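You operate a simulated robot arm through the tools that you are given. There is no shell and no other tool. Be economical: measure what you need, move in short steps, check, and stop when the job is done.

The job below is to be done with a simulated robot arm. You get a single attempt, and the scene is never put back.

TASK
Turn the knob of the green pedal to 10.
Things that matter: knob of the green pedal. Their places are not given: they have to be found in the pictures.

The check looks at the end state, three seconds after you hand in, the way a careful person would. Anything else that was tipped, shoved, dropped, spilled or broken makes it a failure.

THE ROBOT
A 6-joint arm with a two-finger parallel gripper, fixed in place. Base frame: the origin is at the foot of the arm, x ahead of it, y to its left, z up. Units: cm, degrees, N and s.
With the tool pointing down near the work surface it reaches from about 24 to 66 cm from the base axis. Its first joint turns from -66.0 to 66.0 degrees. Payload 2.9 kg.
Tool frame: the origin (TCP) lies between the finger pads and is the grasp point; the fingertips stand 3 cm ahead of it; z points along the fingers, y is the line along which they close. Largest opening 11 cm; finger width 2, thickness 1; the body of the gripper, 4.8 by 11.2 cm, starts 5.5 cm behind the TCP.
Orientation is told as [roll, pitch, yaw] about the base's x, y, z axes, in that order, counted from this pose: with the fingers straight down and closing along the base's y, the tool's x points along the base's -x, its y along +y and its z along -z.

THE INTERFACE
- The arm moves only by the tool arm_command. Its argument "rows" is a list of rows, each a list of 6 numbers: the shift along the tool's x, y, z in cm, then the turn, a rotation vector about the tool's x, y, z in degrees. In form: [[tx, ty, tz, wx, wy, wz], ...]. A call has 1 to 8 rows; each row shifts and turns the commanded pose from where the row before left it, along the tool's axes as they then stand. "hand" is the gripper command, from -1 (fully open) to 1 (shut), values between in proportion, set as the call begins (left out, the last holds). Each row takes 0.2 s and may step no farther than 5 cm and 8.6 degrees from the row before; otherwise, or with a gripper value out of range, the whole call is refused. Where a pose cannot be reached the arm comes as near as it can. A force on the tool above 40 N (or 10 N above the force at the start of the call, whichever is more), or a blocked arm, ends the call early, and 0.2 s more pass. Each finger travels about 10.8 cm/s and halts on what it meets, pressing with about 33 N; the grip force reading is that of the motor and also rises with nothing between the fingers. The clock runs only during rows and for 0.2 s after the last one: add rows that do not move to give the fingers time. It gives the time, the measured TCP pose, the force on the tool (base axes), the opening and the grip force at its end, in the units of the frame above (readings bear some noise), and new pictures: "views" is both (left out), scene, wrist or none.
- Cameras (640 x 400 px; columns grow to the right, rows downward): "scene" is fixed at [6.92, 42.23, 139.46]; the picture's right is [-0.84, -0.54, 0.00], its down [-0.25, 0.39, -0.89] and it looks along [0.48, -0.75, -0.46] (base axes); focal length 355 px, centre (320, 200). "wrist" rides on the gripper at [7.2, 1.7, -10.3] in the tool frame; the picture's right is [-0.23, 0.97, 0.00], its down [-0.76, -0.18, -0.62] and it looks along [-0.61, -0.14, 0.78] (tool axes); focal length 222 px, centre (320, 200).
- locate(camera, pixels): for up to 12 pixels [column, row] of the newest picture of that camera ("zoom" is the newest enlarged one), the place [x, y, z] in the base frame of the surface seen there, good to about 0.3 cm. It takes no simulated time.
- inspect(camera, box): a new picture of the part [left, top, right, bottom] of that camera's present view, enlarged. It takes no simulated time.
- close_job(): hands the job in; it is judged then, once.

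Keep the steps short. Do not move on a guess: measure, check each grasp and each placing, and mend mistakes. In all there are 60 turns and 170 pictures (those below and enlarged ones count). Leave the gripper open and the arm clear of the work at the hand-in unless told otherwise, and finish with a single line.

The tools are called by a JSON object that holds its "method" and its "body". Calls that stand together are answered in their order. arm_command: Moves the arm, as the interface text tells. Its arguments: {"type":"object","properties":{"rows":{"type":"array"},"hand":{"type":"number"},"views":{"type":"string","enum":["both","scene","wrist","none"]}},"required":["rows"]} The other tools are called the same way: locate (camera, pixels) gives the place of the surface under pixels of a picture; inspect (camera, box) takes an enlarged picture of a part of a camera's view; close_job () hands the job in.

At the start:

```text
time_s: 0.0
eef_pos: [33.05, -36.69, 99.71]
tcp_rot: [-0.1, -0.2, 0.0]
contact_force: [0.1, 0.3, 0.3]
finger_gap: 11.02
finger_force: 0.1
```

scene: 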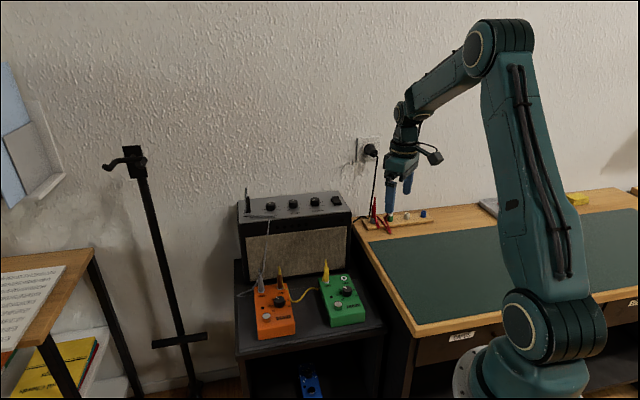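
wrist: 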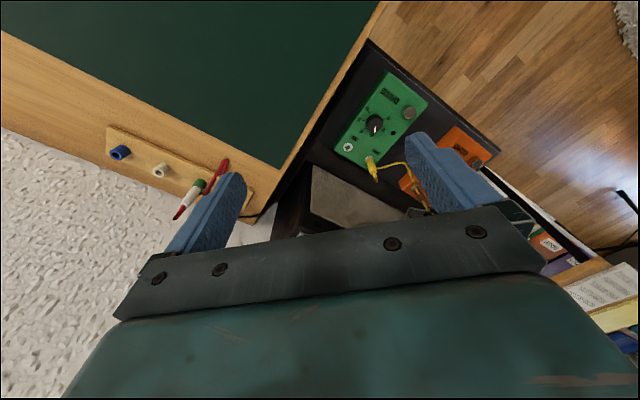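

The green pedal shows at scene (343,300) and wrist (380,125). I enlarge both and locate points on it.

{"method": "inspect", "body": {"camera": "wrist", "box": [320, 60, 440, 190]}}

{"method": "inspect", "body": {"camera": "scene", "box": [230, 250, 390, 350]}}

{"method": "locate", "body": {"camera": "wrist", "pixels": [[374, 124], [360, 124], [392, 125], [408, 112], [385, 72], [428, 100], [400, 145], [340, 143], [370, 160], [330, 190], [460, 145]]}}

{"method": "locate", "body": {"camera": "scene", "pixels": [[346, 291], [338, 304], [326, 270], [344, 280], [323, 285], [350, 274], [300, 190], [245, 215], [350, 215], [280, 300], [366, 318]]}}

```text
3.08 times, centred on (380, 125) of wrist
```

zoom: 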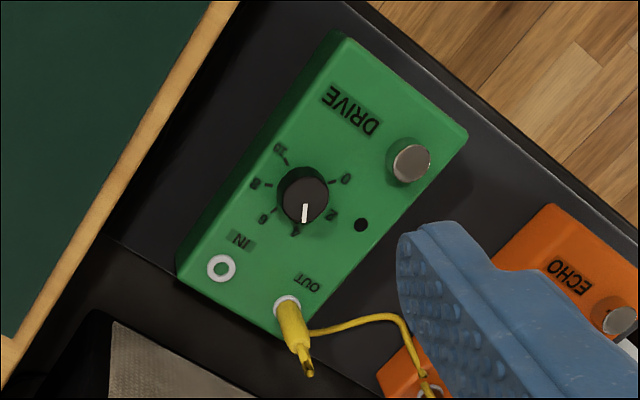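

```text
4.00 times, centred on (310, 300) of scene
```

zoom: 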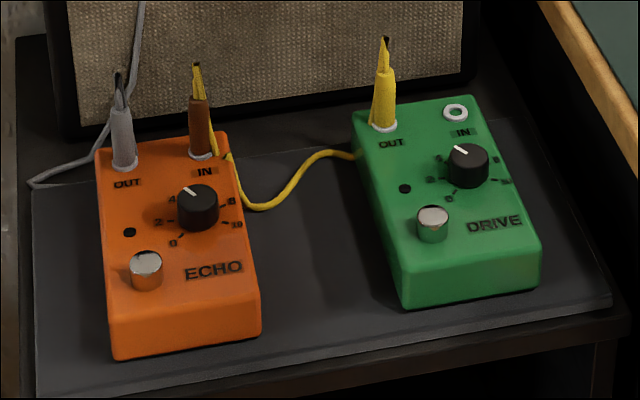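

```text
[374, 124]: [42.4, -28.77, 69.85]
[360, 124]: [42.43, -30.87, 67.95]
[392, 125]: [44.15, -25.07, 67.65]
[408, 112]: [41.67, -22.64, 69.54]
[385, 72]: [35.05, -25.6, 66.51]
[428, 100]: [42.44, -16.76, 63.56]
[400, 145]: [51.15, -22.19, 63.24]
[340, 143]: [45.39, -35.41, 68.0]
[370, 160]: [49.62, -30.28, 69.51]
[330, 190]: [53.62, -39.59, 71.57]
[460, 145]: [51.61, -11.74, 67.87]
```

```text
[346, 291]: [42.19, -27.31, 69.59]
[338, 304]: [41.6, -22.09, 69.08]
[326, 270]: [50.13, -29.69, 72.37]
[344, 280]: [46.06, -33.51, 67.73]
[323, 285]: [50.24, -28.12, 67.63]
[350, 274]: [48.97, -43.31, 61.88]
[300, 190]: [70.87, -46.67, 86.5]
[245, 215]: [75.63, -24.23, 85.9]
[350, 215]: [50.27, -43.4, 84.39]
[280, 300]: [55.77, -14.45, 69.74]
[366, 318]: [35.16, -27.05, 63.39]
```

The knob points at about 4; the scale runs 0 to 10 clockwise. I measure the tick marks, the plug and the amp face.

{"method": "inspect", "body": {"camera": "wrist", "box": [352, 96, 400, 146]}}

{"method": "locate", "body": {"camera": "scene", "pixels": [[326, 262], [325, 281], [340, 270], [345, 230], [330, 240], [260, 240], [352, 222], [360, 230], [270, 280], [345, 212], [280, 270], [380, 270]]}}

```text
8.00 times, centred on (376, 121) of wrist
```

zoom: 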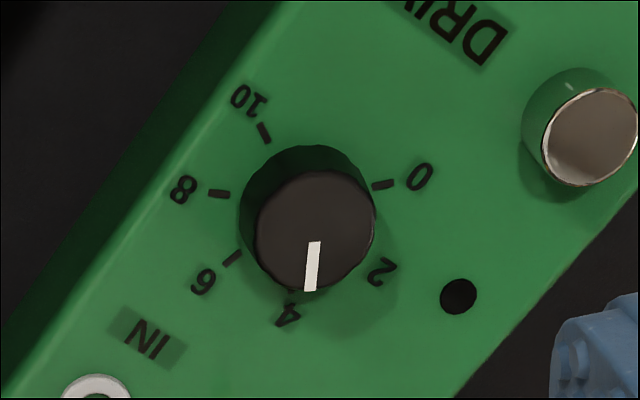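

```text
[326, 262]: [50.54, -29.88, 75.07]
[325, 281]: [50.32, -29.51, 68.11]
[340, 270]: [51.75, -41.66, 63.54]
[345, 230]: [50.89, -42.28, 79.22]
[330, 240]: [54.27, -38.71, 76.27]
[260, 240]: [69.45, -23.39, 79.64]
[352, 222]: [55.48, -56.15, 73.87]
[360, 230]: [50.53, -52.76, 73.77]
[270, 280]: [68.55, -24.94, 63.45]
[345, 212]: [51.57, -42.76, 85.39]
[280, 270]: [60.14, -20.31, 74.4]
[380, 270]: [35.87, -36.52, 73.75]
```

Now the ticks and the knob outline in this zoom.

{"method": "locate", "body": {"camera": "zoom", "pixels": [[264, 133], [218, 194], [232, 258], [384, 185], [316, 230], [317, 245], [310, 288], [318, 175], [260, 225], [371, 225], [297, 290], [242, 205]]}}

```text
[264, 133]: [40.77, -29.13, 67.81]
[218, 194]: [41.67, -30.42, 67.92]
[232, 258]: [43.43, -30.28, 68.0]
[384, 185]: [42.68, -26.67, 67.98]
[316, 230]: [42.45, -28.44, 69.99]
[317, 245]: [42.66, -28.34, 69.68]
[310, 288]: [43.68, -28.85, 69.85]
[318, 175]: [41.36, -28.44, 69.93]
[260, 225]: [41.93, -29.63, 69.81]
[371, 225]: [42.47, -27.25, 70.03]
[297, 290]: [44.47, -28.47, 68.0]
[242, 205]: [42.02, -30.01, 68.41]
```

Knob centre is about (42.5, -28.45), top 70, face 68. Ticks run from 84° (0) to about -158° (10), and the pointer is near -15°. So the turn is about +140° around the tool's z. I move above the knob at z≈85 with the opening at about 5 cm.

{"method": "arm_command", "body": {"rows": [[-3.15, 2.75, 0, 0, 0, 0], [-3.15, 2.75, 0, 0, 0, 0], [-3.15, 2.74, 0, 0, 0, 0], [0, 0, 4.9, 0, 0, 0], [0, 0, 4.9, 0, 0, 0], [0, 0, 4.9, 0, 0, 0], [0, 0, 0, 0, 0, 0]], "hand": 0.09}}

```text
time_s: 1.6
eef_pos: [42.83, -28.52, 84.78]
tcp_rot: [-0.1, -0.1, -0.1]
contact_force: [0.1, -0.1, -0.2]
finger_gap: 5.01
finger_force: 0.1
```

scene: 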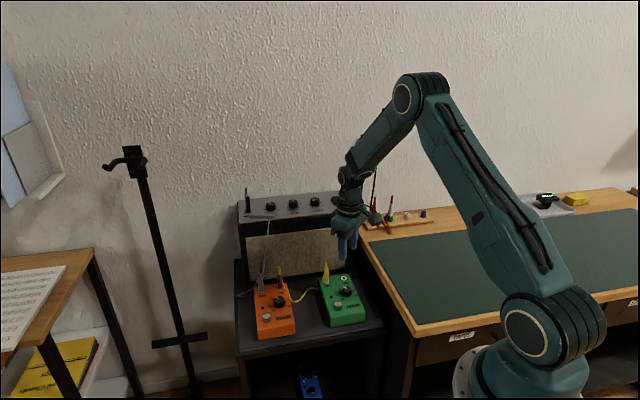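
wrist: 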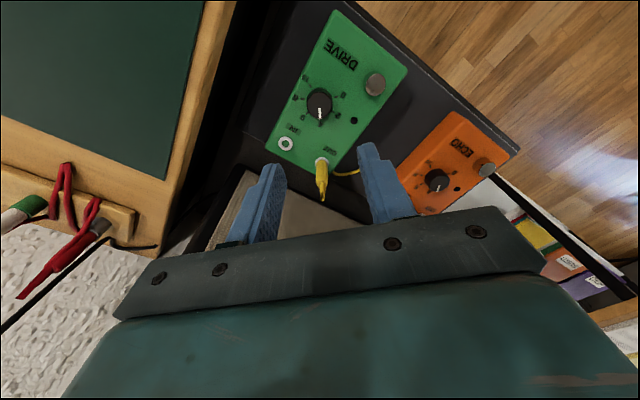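

Position is close. I re-measure the knob more closely from here.

{"method": "inspect", "body": {"camera": "wrist", "box": [288, 76, 352, 136]}}

```text
6.67 times, centred on (320, 106) of wrist
```

zoom: 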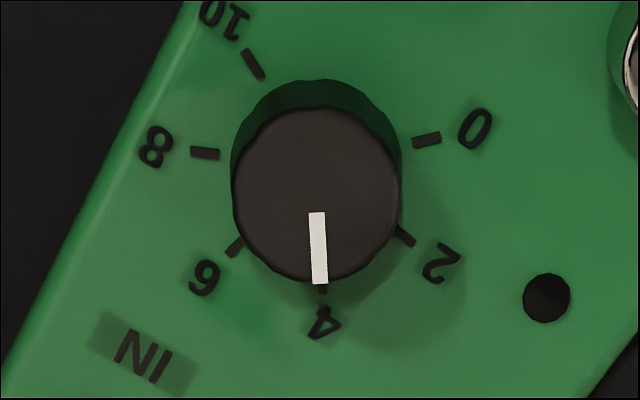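

{"method": "locate", "body": {"camera": "zoom", "pixels": [[253, 65], [205, 153], [234, 247], [404, 234], [426, 139], [316, 193], [234, 193], [399, 193], [316, 112], [316, 277], [317, 215], [320, 282]]}}

```text
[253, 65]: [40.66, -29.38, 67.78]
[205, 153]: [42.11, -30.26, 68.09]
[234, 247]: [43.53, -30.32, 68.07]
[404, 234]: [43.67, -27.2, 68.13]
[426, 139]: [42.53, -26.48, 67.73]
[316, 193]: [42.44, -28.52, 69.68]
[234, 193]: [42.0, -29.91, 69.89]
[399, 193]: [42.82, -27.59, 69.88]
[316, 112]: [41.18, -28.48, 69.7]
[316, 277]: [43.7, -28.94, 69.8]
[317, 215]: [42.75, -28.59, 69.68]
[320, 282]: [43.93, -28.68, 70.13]
```

The pointer sits on 4, so I need about +145°. I pre-rotate -72° at this height so the turn is split evenly.

{"method": "arm_command", "body": {"rows": [[0, 0, 0, 0, 0, -8.5], [0, 0, 0, 0, 0, -8.5], [0, 0, 0, 0, 0, -8.5], [0, 0, 0, 0, 0, -8.5], [0, 0, 0, 0, 0, -8.5], [0, 0, 0, 0, 0, -8.5], [0, 0, 0, 0, 0, -8.5], [0, 0, 0, 0, 0, -8.5]], "views": "none"}}

{"method": "arm_command", "body": {"rows": [[0, 0, 0, 0, 0, -4], [0, 0, 0, 0, 0, 0], [0, 0, 0, 0, 0, 0]]}}

```text
time_s: 3.4
eef_pos: [42.72, -28.59, 85.03]
tcp_rot: [-0.1, 0.0, 68.0]
contact_force: [0.5, 0.6, 0.3]
finger_gap: 4.98
finger_force: 0.0
```

```text
time_s: 4.2
eef_pos: [42.66, -28.51, 84.97]
tcp_rot: [-0.1, 0.0, 72.0]
contact_force: [-0.7, -0.3, -0.6]
finger_gap: 5.0
finger_force: 0.0
```

scene: 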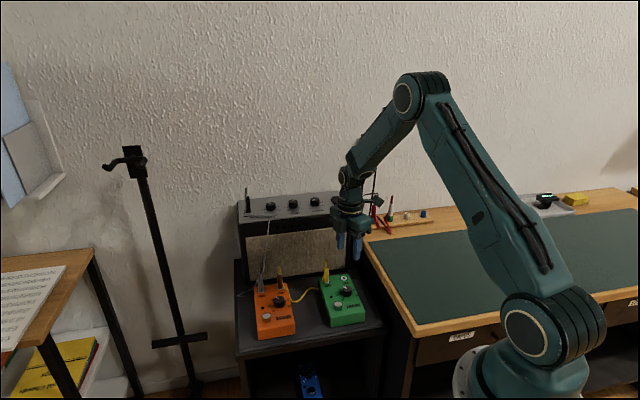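
wrist: 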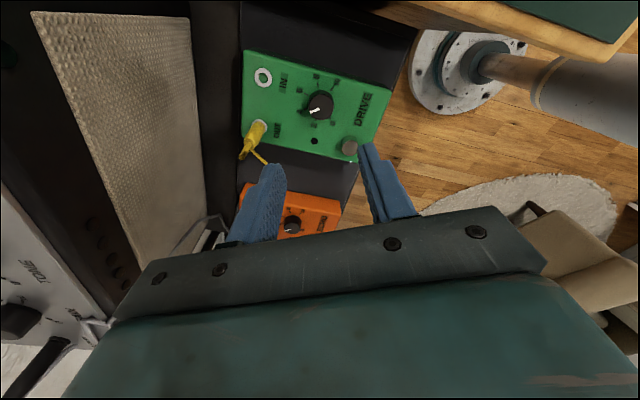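

I measure the knob outline from this viewpoint to cross-check its centre.

{"method": "inspect", "body": {"camera": "wrist", "box": [288, 76, 352, 136]}}

```text
6.67 times, centred on (320, 106) of wrist
```

zoom: 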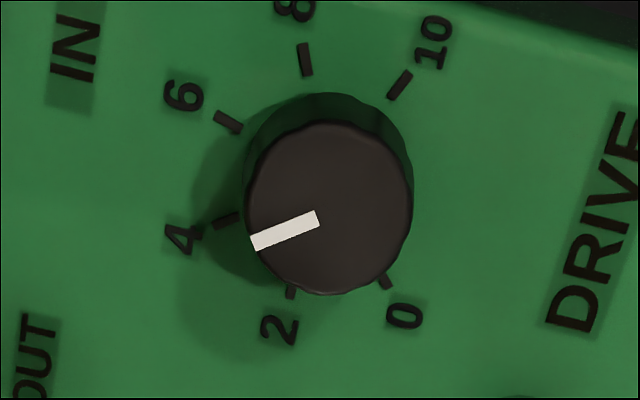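

{"method": "locate", "body": {"camera": "zoom", "pixels": [[400, 86], [305, 60], [228, 122], [226, 221], [386, 282], [330, 207], [250, 207], [409, 207], [330, 128], [330, 289], [315, 217], [254, 242]]}}

```text
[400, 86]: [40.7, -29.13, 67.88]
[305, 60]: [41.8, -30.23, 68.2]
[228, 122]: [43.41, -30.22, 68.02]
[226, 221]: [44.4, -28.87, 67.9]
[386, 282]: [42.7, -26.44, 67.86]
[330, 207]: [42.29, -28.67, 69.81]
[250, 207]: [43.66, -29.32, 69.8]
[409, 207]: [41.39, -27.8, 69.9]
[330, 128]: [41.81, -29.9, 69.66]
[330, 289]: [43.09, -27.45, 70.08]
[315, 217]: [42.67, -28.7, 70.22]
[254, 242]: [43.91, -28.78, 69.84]
```

Centre is (42.47, -28.6), so I need a small correction of about (-0.23, -0.05). I correct and descend part way.

{"method": "arm_command", "body": {"rows": [[0.12, 0.2, 0, 0, 0, 0], [0, 0, 4, 0, 0, 0], [0, 0, 4, 0, 0, 0], [0, 0, 2, 0, 0, 0], [0, 0, 0, 0, 0, 0]]}}

```text
time_s: 5.4
eef_pos: [42.46, -28.69, 75.08]
tcp_rot: [-0.1, 0.0, 71.9]
contact_force: [0.1, -0.1, 0.9]
finger_gap: 5.0
finger_force: 0.0
```

scene: 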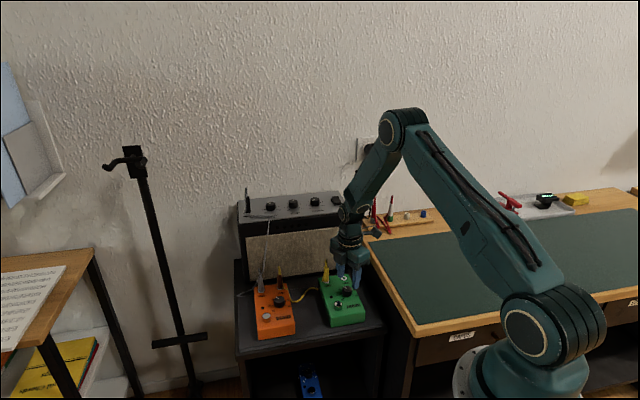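
wrist: 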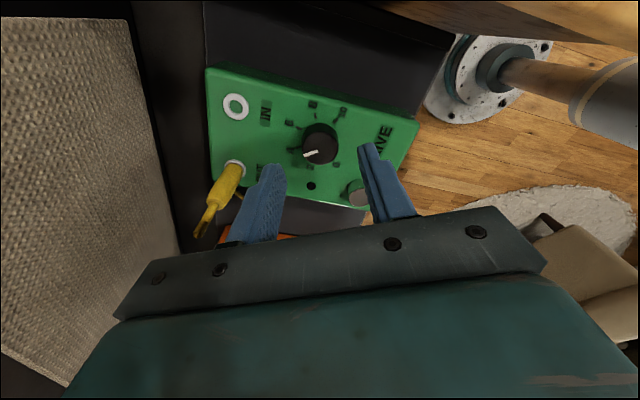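

Aligned. I lower 3.6 cm so the tips sit at about 68.5, just above the pedal face.

{"method": "arm_command", "body": {"rows": [[0, 0, 1.8, 0, 0, 0], [0, 0, 1.8, 0, 0, 0], [0, 0, 0, 0, 0, 0]]}}

{"method": "inspect", "body": {"camera": "scene", "box": [300, 240, 396, 300]}}

```text
time_s: 6.2
eef_pos: [42.39, -28.67, 71.6]
tcp_rot: [-0.1, -0.1, 71.8]
contact_force: [-0.9, 0.1, -0.9]
finger_gap: 5.01
finger_force: 0.0
```

scene: 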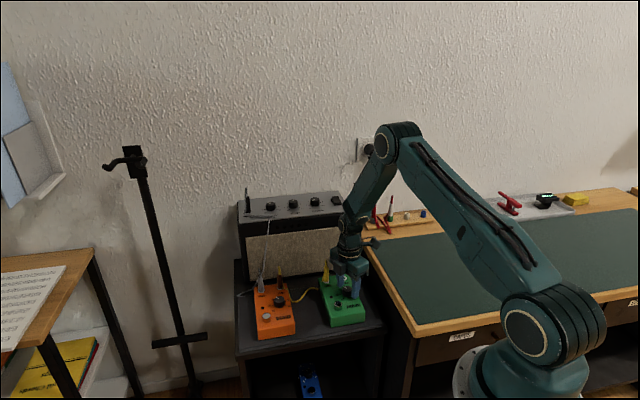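
wrist: 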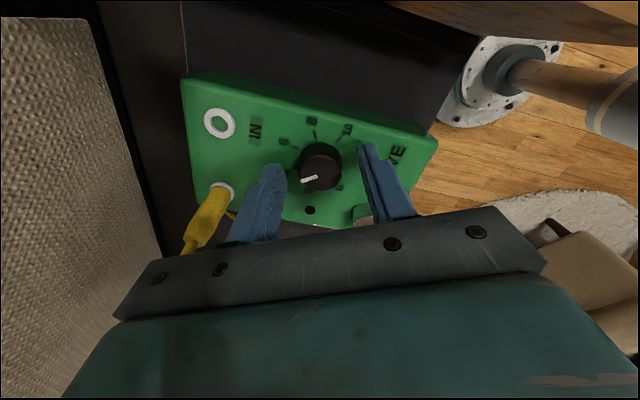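

```text
6.67 times, centred on (348, 270) of scene
```

zoom: 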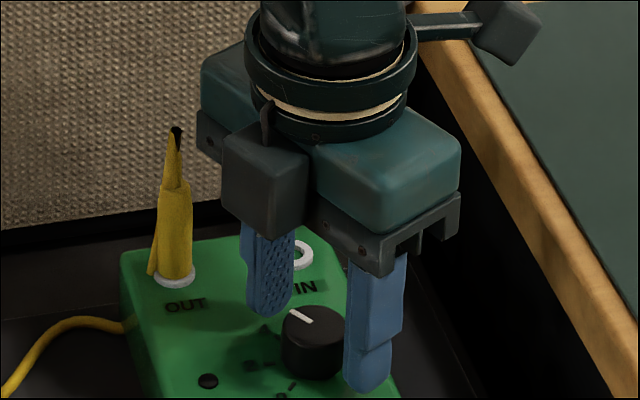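

A dark block on the gripper's side will sweep past the yellow plug, so I check the clearance first.

{"method": "locate", "body": {"camera": "zoom", "pixels": [[228, 140], [228, 205], [270, 150], [270, 230], [300, 200], [176, 130], [175, 150], [175, 200], [175, 275], [345, 245], [215, 120], [160, 265]]}}

```text
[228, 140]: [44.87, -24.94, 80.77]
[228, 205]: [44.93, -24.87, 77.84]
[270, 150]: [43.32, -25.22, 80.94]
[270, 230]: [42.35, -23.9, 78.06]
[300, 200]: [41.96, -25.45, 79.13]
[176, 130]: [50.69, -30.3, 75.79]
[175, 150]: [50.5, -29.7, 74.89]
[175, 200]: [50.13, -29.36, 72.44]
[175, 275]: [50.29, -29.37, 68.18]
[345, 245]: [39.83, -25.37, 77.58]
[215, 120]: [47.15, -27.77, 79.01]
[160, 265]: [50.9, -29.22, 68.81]
```

The block reaches about 5 cm from the axis and is above z 77.5. The plug is 8 cm out and tops at 76, so it's clear. I close gently on the knob.

{"method": "arm_command", "body": {"rows": [[0, 0, 0, 0, 0, 0], [0, 0, 0, 0, 0, 0], [0, 0, 0, 0, 0, 0]], "hand": 0.65}}

```text
time_s: 7.0
eef_pos: [42.52, -28.7, 71.65]
tcp_rot: [-0.2, 0.0, 72.0]
contact_force: [0.4, -0.5, -1.1]
finger_gap: 2.89
finger_force: 45.3
```

scene: 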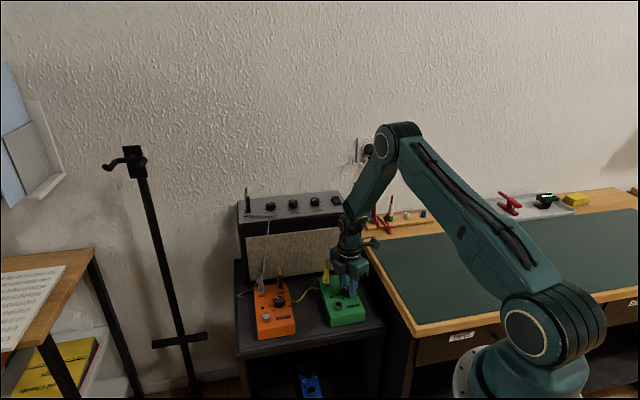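
wrist: 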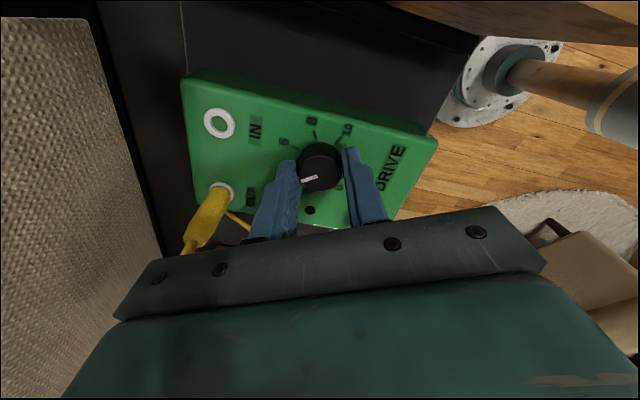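

Gripped at 2.9 cm and the pedal has not shifted. I turn 32° as a test.

{"method": "arm_command", "body": {"rows": [[0, 0, 0, 0, 0, 8], [0, 0, 0, 0, 0, 8], [0, 0, 0, 0, 0, 8], [0, 0, 0, 0, 0, 8], [0, 0, 0, 0, 0, 0]], "views": "wrist"}}

{"method": "inspect", "body": {"camera": "wrist", "box": [260, 110, 388, 190]}}

```text
time_s: 8.2
eef_pos: [42.5, -28.59, 71.59]
tcp_rot: [-0.2, 0.0, 39.9]
contact_force: [-12.9, -1.7, 17.0]
finger_gap: 2.89
finger_force: 45.5
```

wrist: 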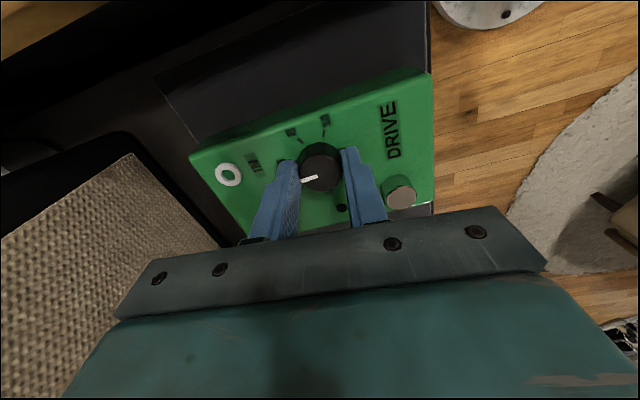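

```text
5.00 times, centred on (324, 150) of wrist
```

zoom: 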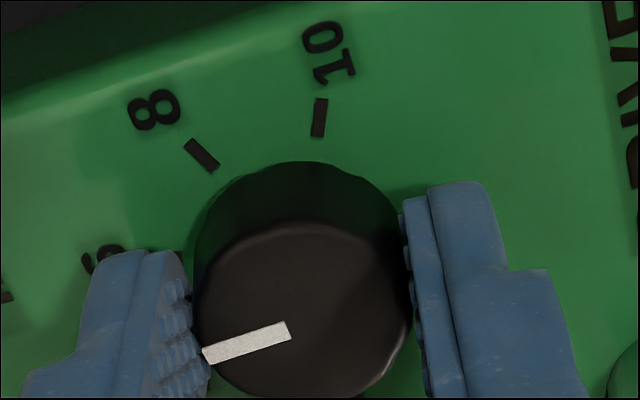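

The knob turns with the gripper, but there is a 17 N force. I check whether the pedal has shifted.

{"method": "inspect", "body": {"camera": "scene", "box": [230, 250, 390, 350]}}

{"method": "arm_command", "body": {"rows": [[0, 0, 0, 0, 0, 0]], "views": "none"}}

```text
4.00 times, centred on (310, 300) of scene
```

zoom: 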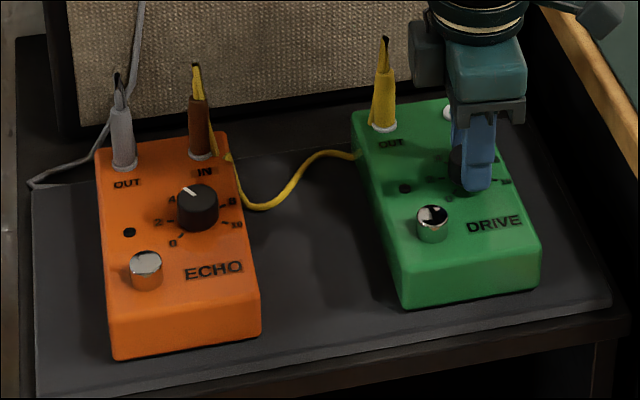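

```text
time_s: 8.6
eef_pos: [42.39, -28.47, 71.43]
tcp_rot: [-0.1, 0.1, 39.9]
contact_force: [-15.3, -1.6, 18.7]
finger_gap: 2.87
finger_force: 45.0
```

The pedal is in place; the force is just a small misalignment. I ease 1 mm along -x and up, then read again.

{"method": "arm_command", "body": {"rows": [[0.08, 0.06, -0.1, 0, 0, 0], [0, 0, 0, 0, 0, 0]], "views": "none"}}

```text
time_s: 9.2
eef_pos: [42.38, -28.61, 71.55]
tcp_rot: [-0.2, -0.1, 40.1]
contact_force: [-3.3, -5.6, -4.0]
finger_gap: 2.88
finger_force: 45.2
```

Force has dropped to a few N. I continue with another 32°.

{"method": "arm_command", "body": {"rows": [[0, 0, 0, 0, 0, 8], [0, 0, 0, 0, 0, 8], [0, 0, 0, 0, 0, 8], [0, 0, 0, 0, 0, 8], [0, 0, 0, 0, 0, 0]], "views": "none"}}

```text
time_s: 10.4
eef_pos: [42.29, -28.53, 71.48]
tcp_rot: [0.0, 0.0, 8.0]
contact_force: [2.1, -3.5, -5.2]
finger_gap: 2.9
finger_force: 45.3
```

{"method": "arm_command", "body": {"rows": [[0, 0, 0, 0, 0, 8], [0, 0, 0, 0, 0, 8], [0, 0, 0, 0, 0, 8], [0, 0, 0, 0, 0, 8], [0, 0, 0, 0, 0, 0]], "views": "none"}}

```text
time_s: 11.6
eef_pos: [42.45, -28.52, 71.46]
tcp_rot: [0.1, 0.0, -24.0]
contact_force: [1.4, 12.6, 6.1]
finger_gap: 2.85
finger_force: 45.1
```

Total 96° turned; 12 N in +y. I ease slightly that way and turn 32° more.

{"method": "arm_command", "body": {"rows": [[0.03, 0.07, -0.03, 0, 0, 0], [0, 0, 0, 0, 0, 8], [0, 0, 0, 0, 0, 8], [0, 0, 0, 0, 0, 8], [0, 0, 0, 0, 0, 8], [0, 0, 0, 0, 0, 0]]}}

{"method": "inspect", "body": {"camera": "wrist", "box": [260, 110, 388, 190]}}

{"method": "inspect", "body": {"camera": "scene", "box": [230, 250, 390, 350]}}

```text
time_s: 13.0
eef_pos: [42.43, -28.36, 71.48]
tcp_rot: [0.1, -0.1, -56.1]
contact_force: [7.7, 10.6, -3.8]
finger_gap: 2.88
finger_force: 44.6
```

scene: 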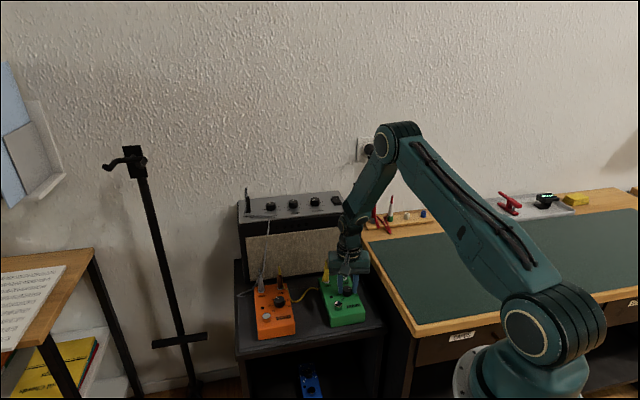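
wrist: 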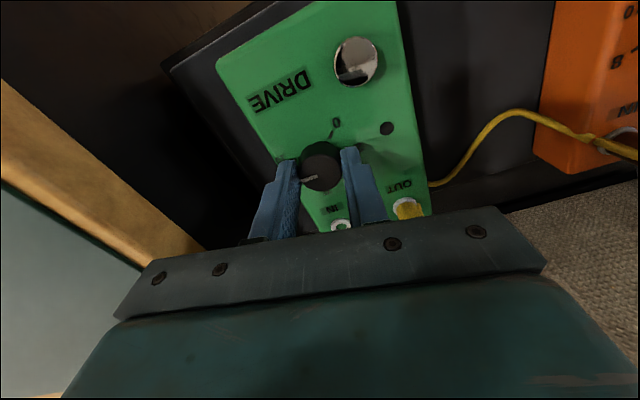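

```text
5.00 times, centred on (324, 150) of wrist
```

zoom: 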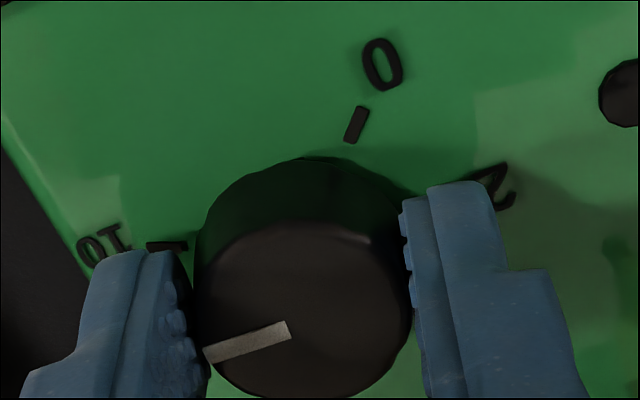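

```text
4.00 times, centred on (310, 300) of scene
```

zoom: 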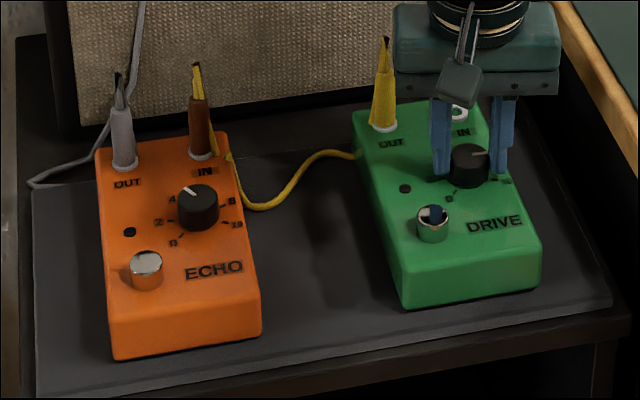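

Pointer is past 8 with about 20° left; the pedal is in place. I ease and turn 18° more.

{"method": "arm_command", "body": {"rows": [[0.03, 0.08, 0, 0, 0, 0], [0, 0, 0, 0, 0, 6], [0, 0, 0, 0, 0, 6], [0, 0, 0, 0, 0, 6], [0, 0, 0, 0, 0, 0]], "views": "none"}}

{"method": "inspect", "body": {"camera": "wrist", "box": [260, 110, 388, 190]}}

{"method": "inspect", "body": {"camera": "scene", "box": [324, 270, 372, 300]}}

```text
time_s: 14.2
eef_pos: [42.47, -28.35, 71.67]
tcp_rot: [0.1, -0.1, -74.0]
contact_force: [15.4, 5.9, -16.6]
finger_gap: 2.87
finger_force: 45.0
```

```text
5.00 times, centred on (324, 150) of wrist
```

zoom: 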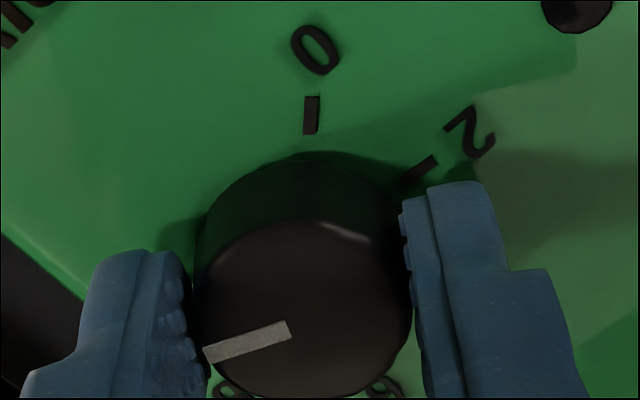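

```text
13.33 times, centred on (348, 285) of scene
```

zoom: 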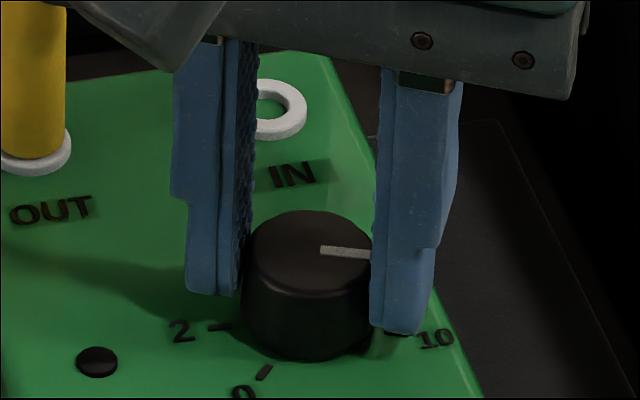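

Total turn is 146°. I ease the strain, open to 5 cm, lift and read the pointer.

{"method": "arm_command", "body": {"rows": [[0, 0.1, 0.08, 0, 0, 0], [0, 0, 0, 0, 0, 0]], "views": "none"}}

{"method": "arm_command", "body": {"rows": [[0, 0, 0, 0, 0, 0], [0, 0, 0, 0, 0, 0], [0, 0, -2, 0, 0, 0], [0, 0, -4, 0, 0, 0], [0, 0, -4, 0, 0, 0], [0, 0, -4, 0, 0, 0], [0, 0, 0, 0, 0, 0]], "hand": 0.09}}

{"method": "inspect", "body": {"camera": "wrist", "box": [288, 76, 352, 136]}}

{"method": "inspect", "body": {"camera": "scene", "box": [324, 270, 372, 300]}}

```text
time_s: 14.8
eef_pos: [42.42, -28.35, 71.63]
tcp_rot: [0.1, 0.0, -74.0]
contact_force: [5.0, 6.6, 2.9]
finger_gap: 2.9
finger_force: 44.6
```

```text
time_s: 16.4
eef_pos: [42.33, -28.57, 85.82]
tcp_rot: [0.0, 0.0, -73.9]
contact_force: [0.6, 0.5, 0.0]
finger_gap: 5.0
finger_force: 0.0
```

scene: 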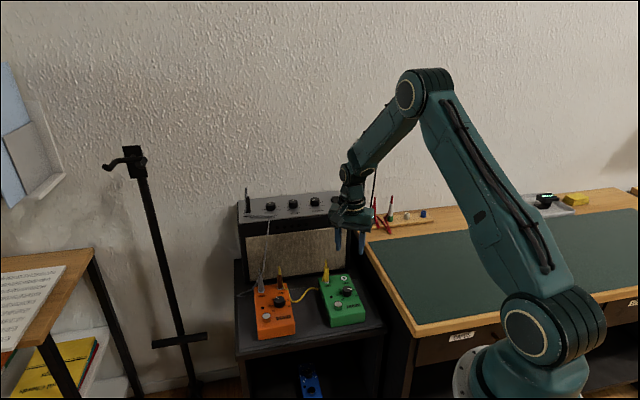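
wrist: 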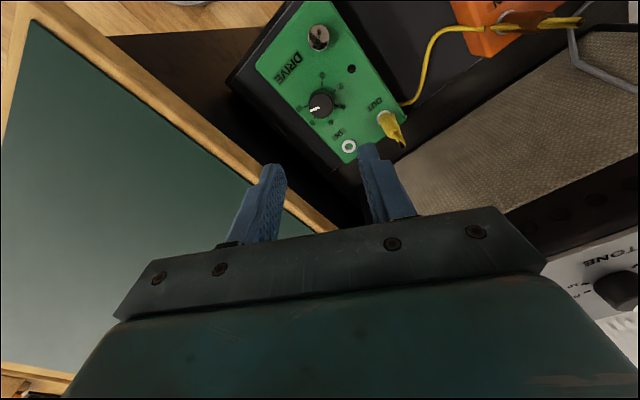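

```text
6.67 times, centred on (320, 106) of wrist
```

zoom: 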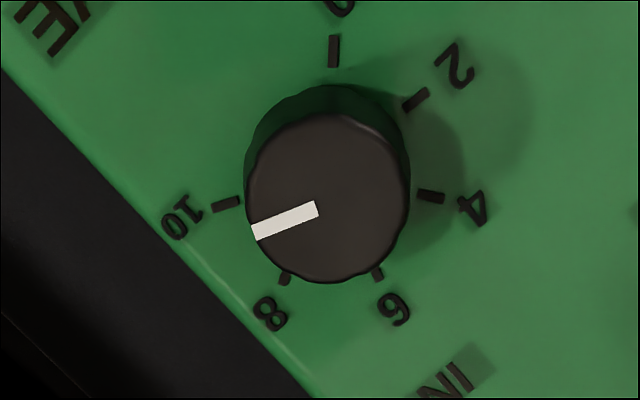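

```text
13.33 times, centred on (348, 285) of scene
```

zoom: 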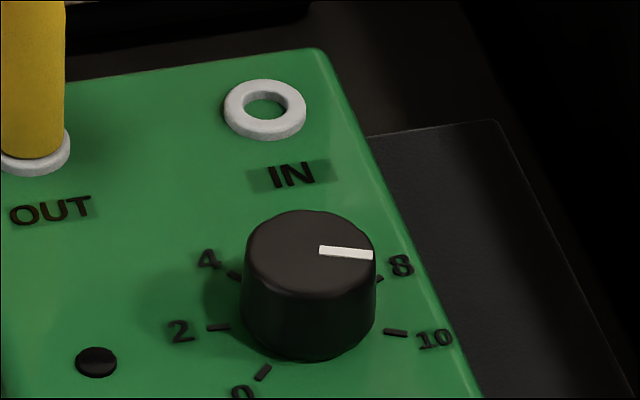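

Pointer (slope about 22°) is about 4-5° short of the 10 tick (about 15-19°). I regrasp at the same pose and turn 4.5° more.

{"method": "arm_command", "body": {"rows": [[0, 0, 4, 0, 0, 0], [0, 0, 4, 0, 0, 0], [0, 0, 4, 0, 0, 0], [0, 0, 2, 0, 0, 0], [0, 0, 0, 0, 0, 0]], "views": "wrist"}}

{"method": "arm_command", "body": {"rows": [[0, 0, 0, 0, 0, 0], [0, 0, 0, 0, 0, 0], [0, 0, 0, 0, 0, 0]], "hand": 0.65, "views": "none"}}

{"method": "arm_command", "body": {"rows": [[0, 0, 0, 0, 0, 2.3], [0, 0, 0, 0, 0, 2.2], [0, 0, 0, 0, 0, 0]], "views": "none"}}

```text
time_s: 17.6
eef_pos: [42.65, -28.48, 71.52]
tcp_rot: [0.0, 0.0, -73.9]
contact_force: [-0.5, -0.3, -0.4]
finger_gap: 5.02
finger_force: 0.0
```

wrist: 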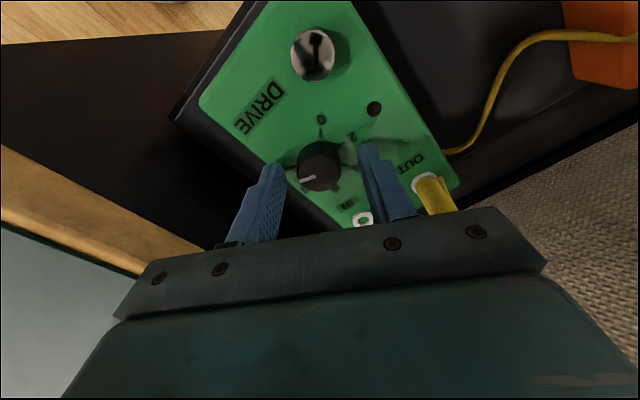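

```text
time_s: 18.4
eef_pos: [42.42, -28.32, 71.41]
tcp_rot: [0.0, 0.0, -74.1]
contact_force: [-8.0, -3.2, -0.7]
finger_gap: 2.9
finger_force: 44.5
```

```text
time_s: 19.2
eef_pos: [42.43, -28.42, 71.38]
tcp_rot: [0.0, -0.1, -78.5]
contact_force: [-5.5, -5.6, -8.1]
finger_gap: 2.9
finger_force: 44.5
```

Turned. I release, lift and read again.

{"method": "arm_command", "body": {"rows": [[0, 0, 0, 0, 0, 0], [0, 0, 0, 0, 0, 0], [0, 0, -2, 0, 0, 0], [0, 0, -4, 0, 0, 0], [0, 0, -4, 0, 0, 0], [0, 0, -4, 0, 0, 0], [0, 0, 0, 0, 0, 0]], "hand": 0.09}}

{"method": "inspect", "body": {"camera": "wrist", "box": [288, 76, 352, 136]}}

{"method": "inspect", "body": {"camera": "scene", "box": [324, 270, 372, 300]}}

```text
time_s: 20.8
eef_pos: [42.3, -28.22, 85.64]
tcp_rot: [0.0, 0.0, -78.5]
contact_force: [-0.2, 0.4, 0.1]
finger_gap: 5.0
finger_force: 0.1
```

scene: 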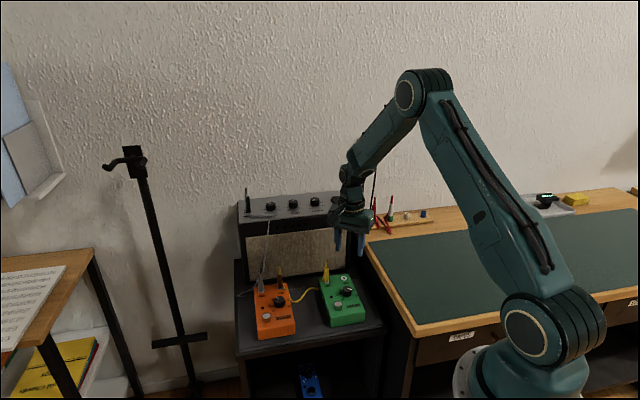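
wrist: 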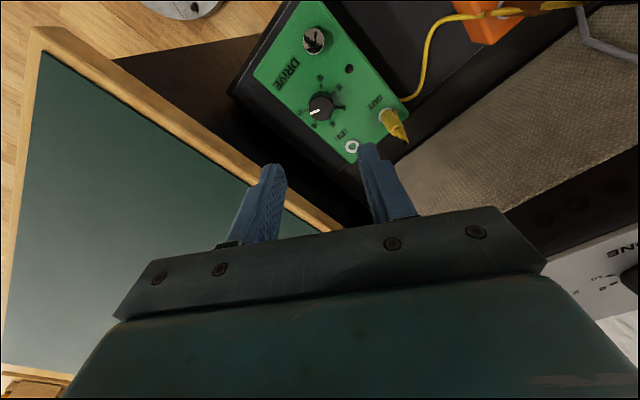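

```text
6.67 times, centred on (320, 106) of wrist
```

zoom: 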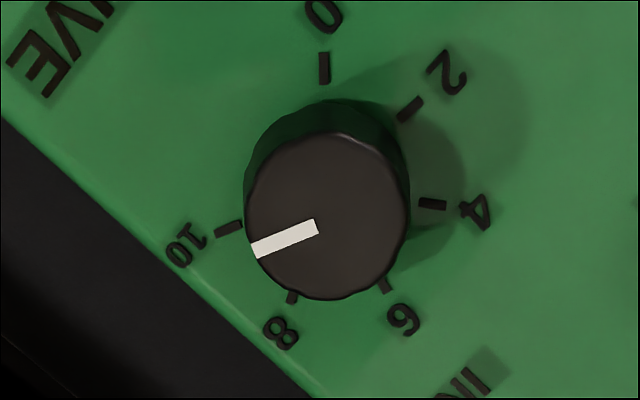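

```text
13.33 times, centred on (348, 285) of scene
```

zoom: 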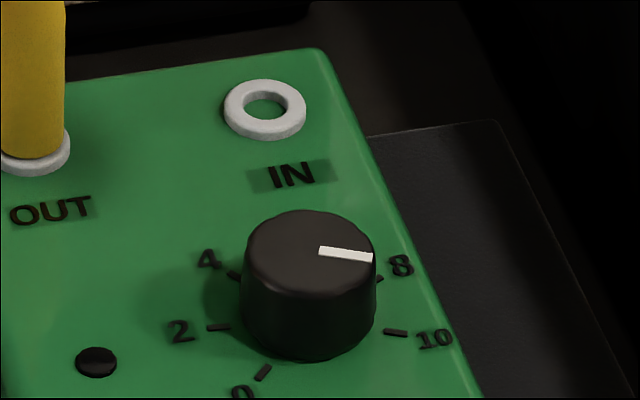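

Pointer slope (about 21.5°) now matches the 10 tick (about 21°), and in the scene view both slope about 8°. The pedal has not moved. I raise the arm clear and open the gripper.

{"method": "arm_command", "body": {"rows": [[0, 0, -4, 0, 0, 0], [0, 0, -4, 0, 0, 0], [0, 0, -4, 0, 0, 0], [0, 0, 0, 0, 0, 0], [0, 0, 0, 0, 0, 0]], "hand": -1, "views": "scene"}}

```text
time_s: 22.0
eef_pos: [42.7, -28.43, 97.57]
tcp_rot: [0.1, 0.0, -78.5]
contact_force: [0.1, 0.3, -0.9]
finger_gap: 11.0
finger_force: 0.0
```

scene: 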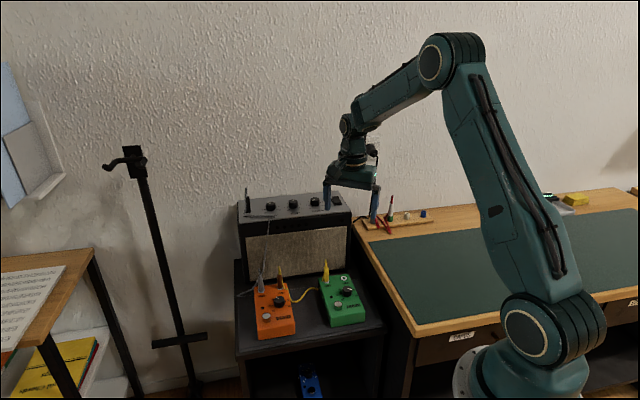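

The arm is clear and the gripper is open, so I hand in.

{"method": "close_job", "body": {}}

```text
The job is handed in.
```

The green pedal's knob now points at 10; the pedal stayed in place, and the job is handed in with the gripper open and the arm clear.
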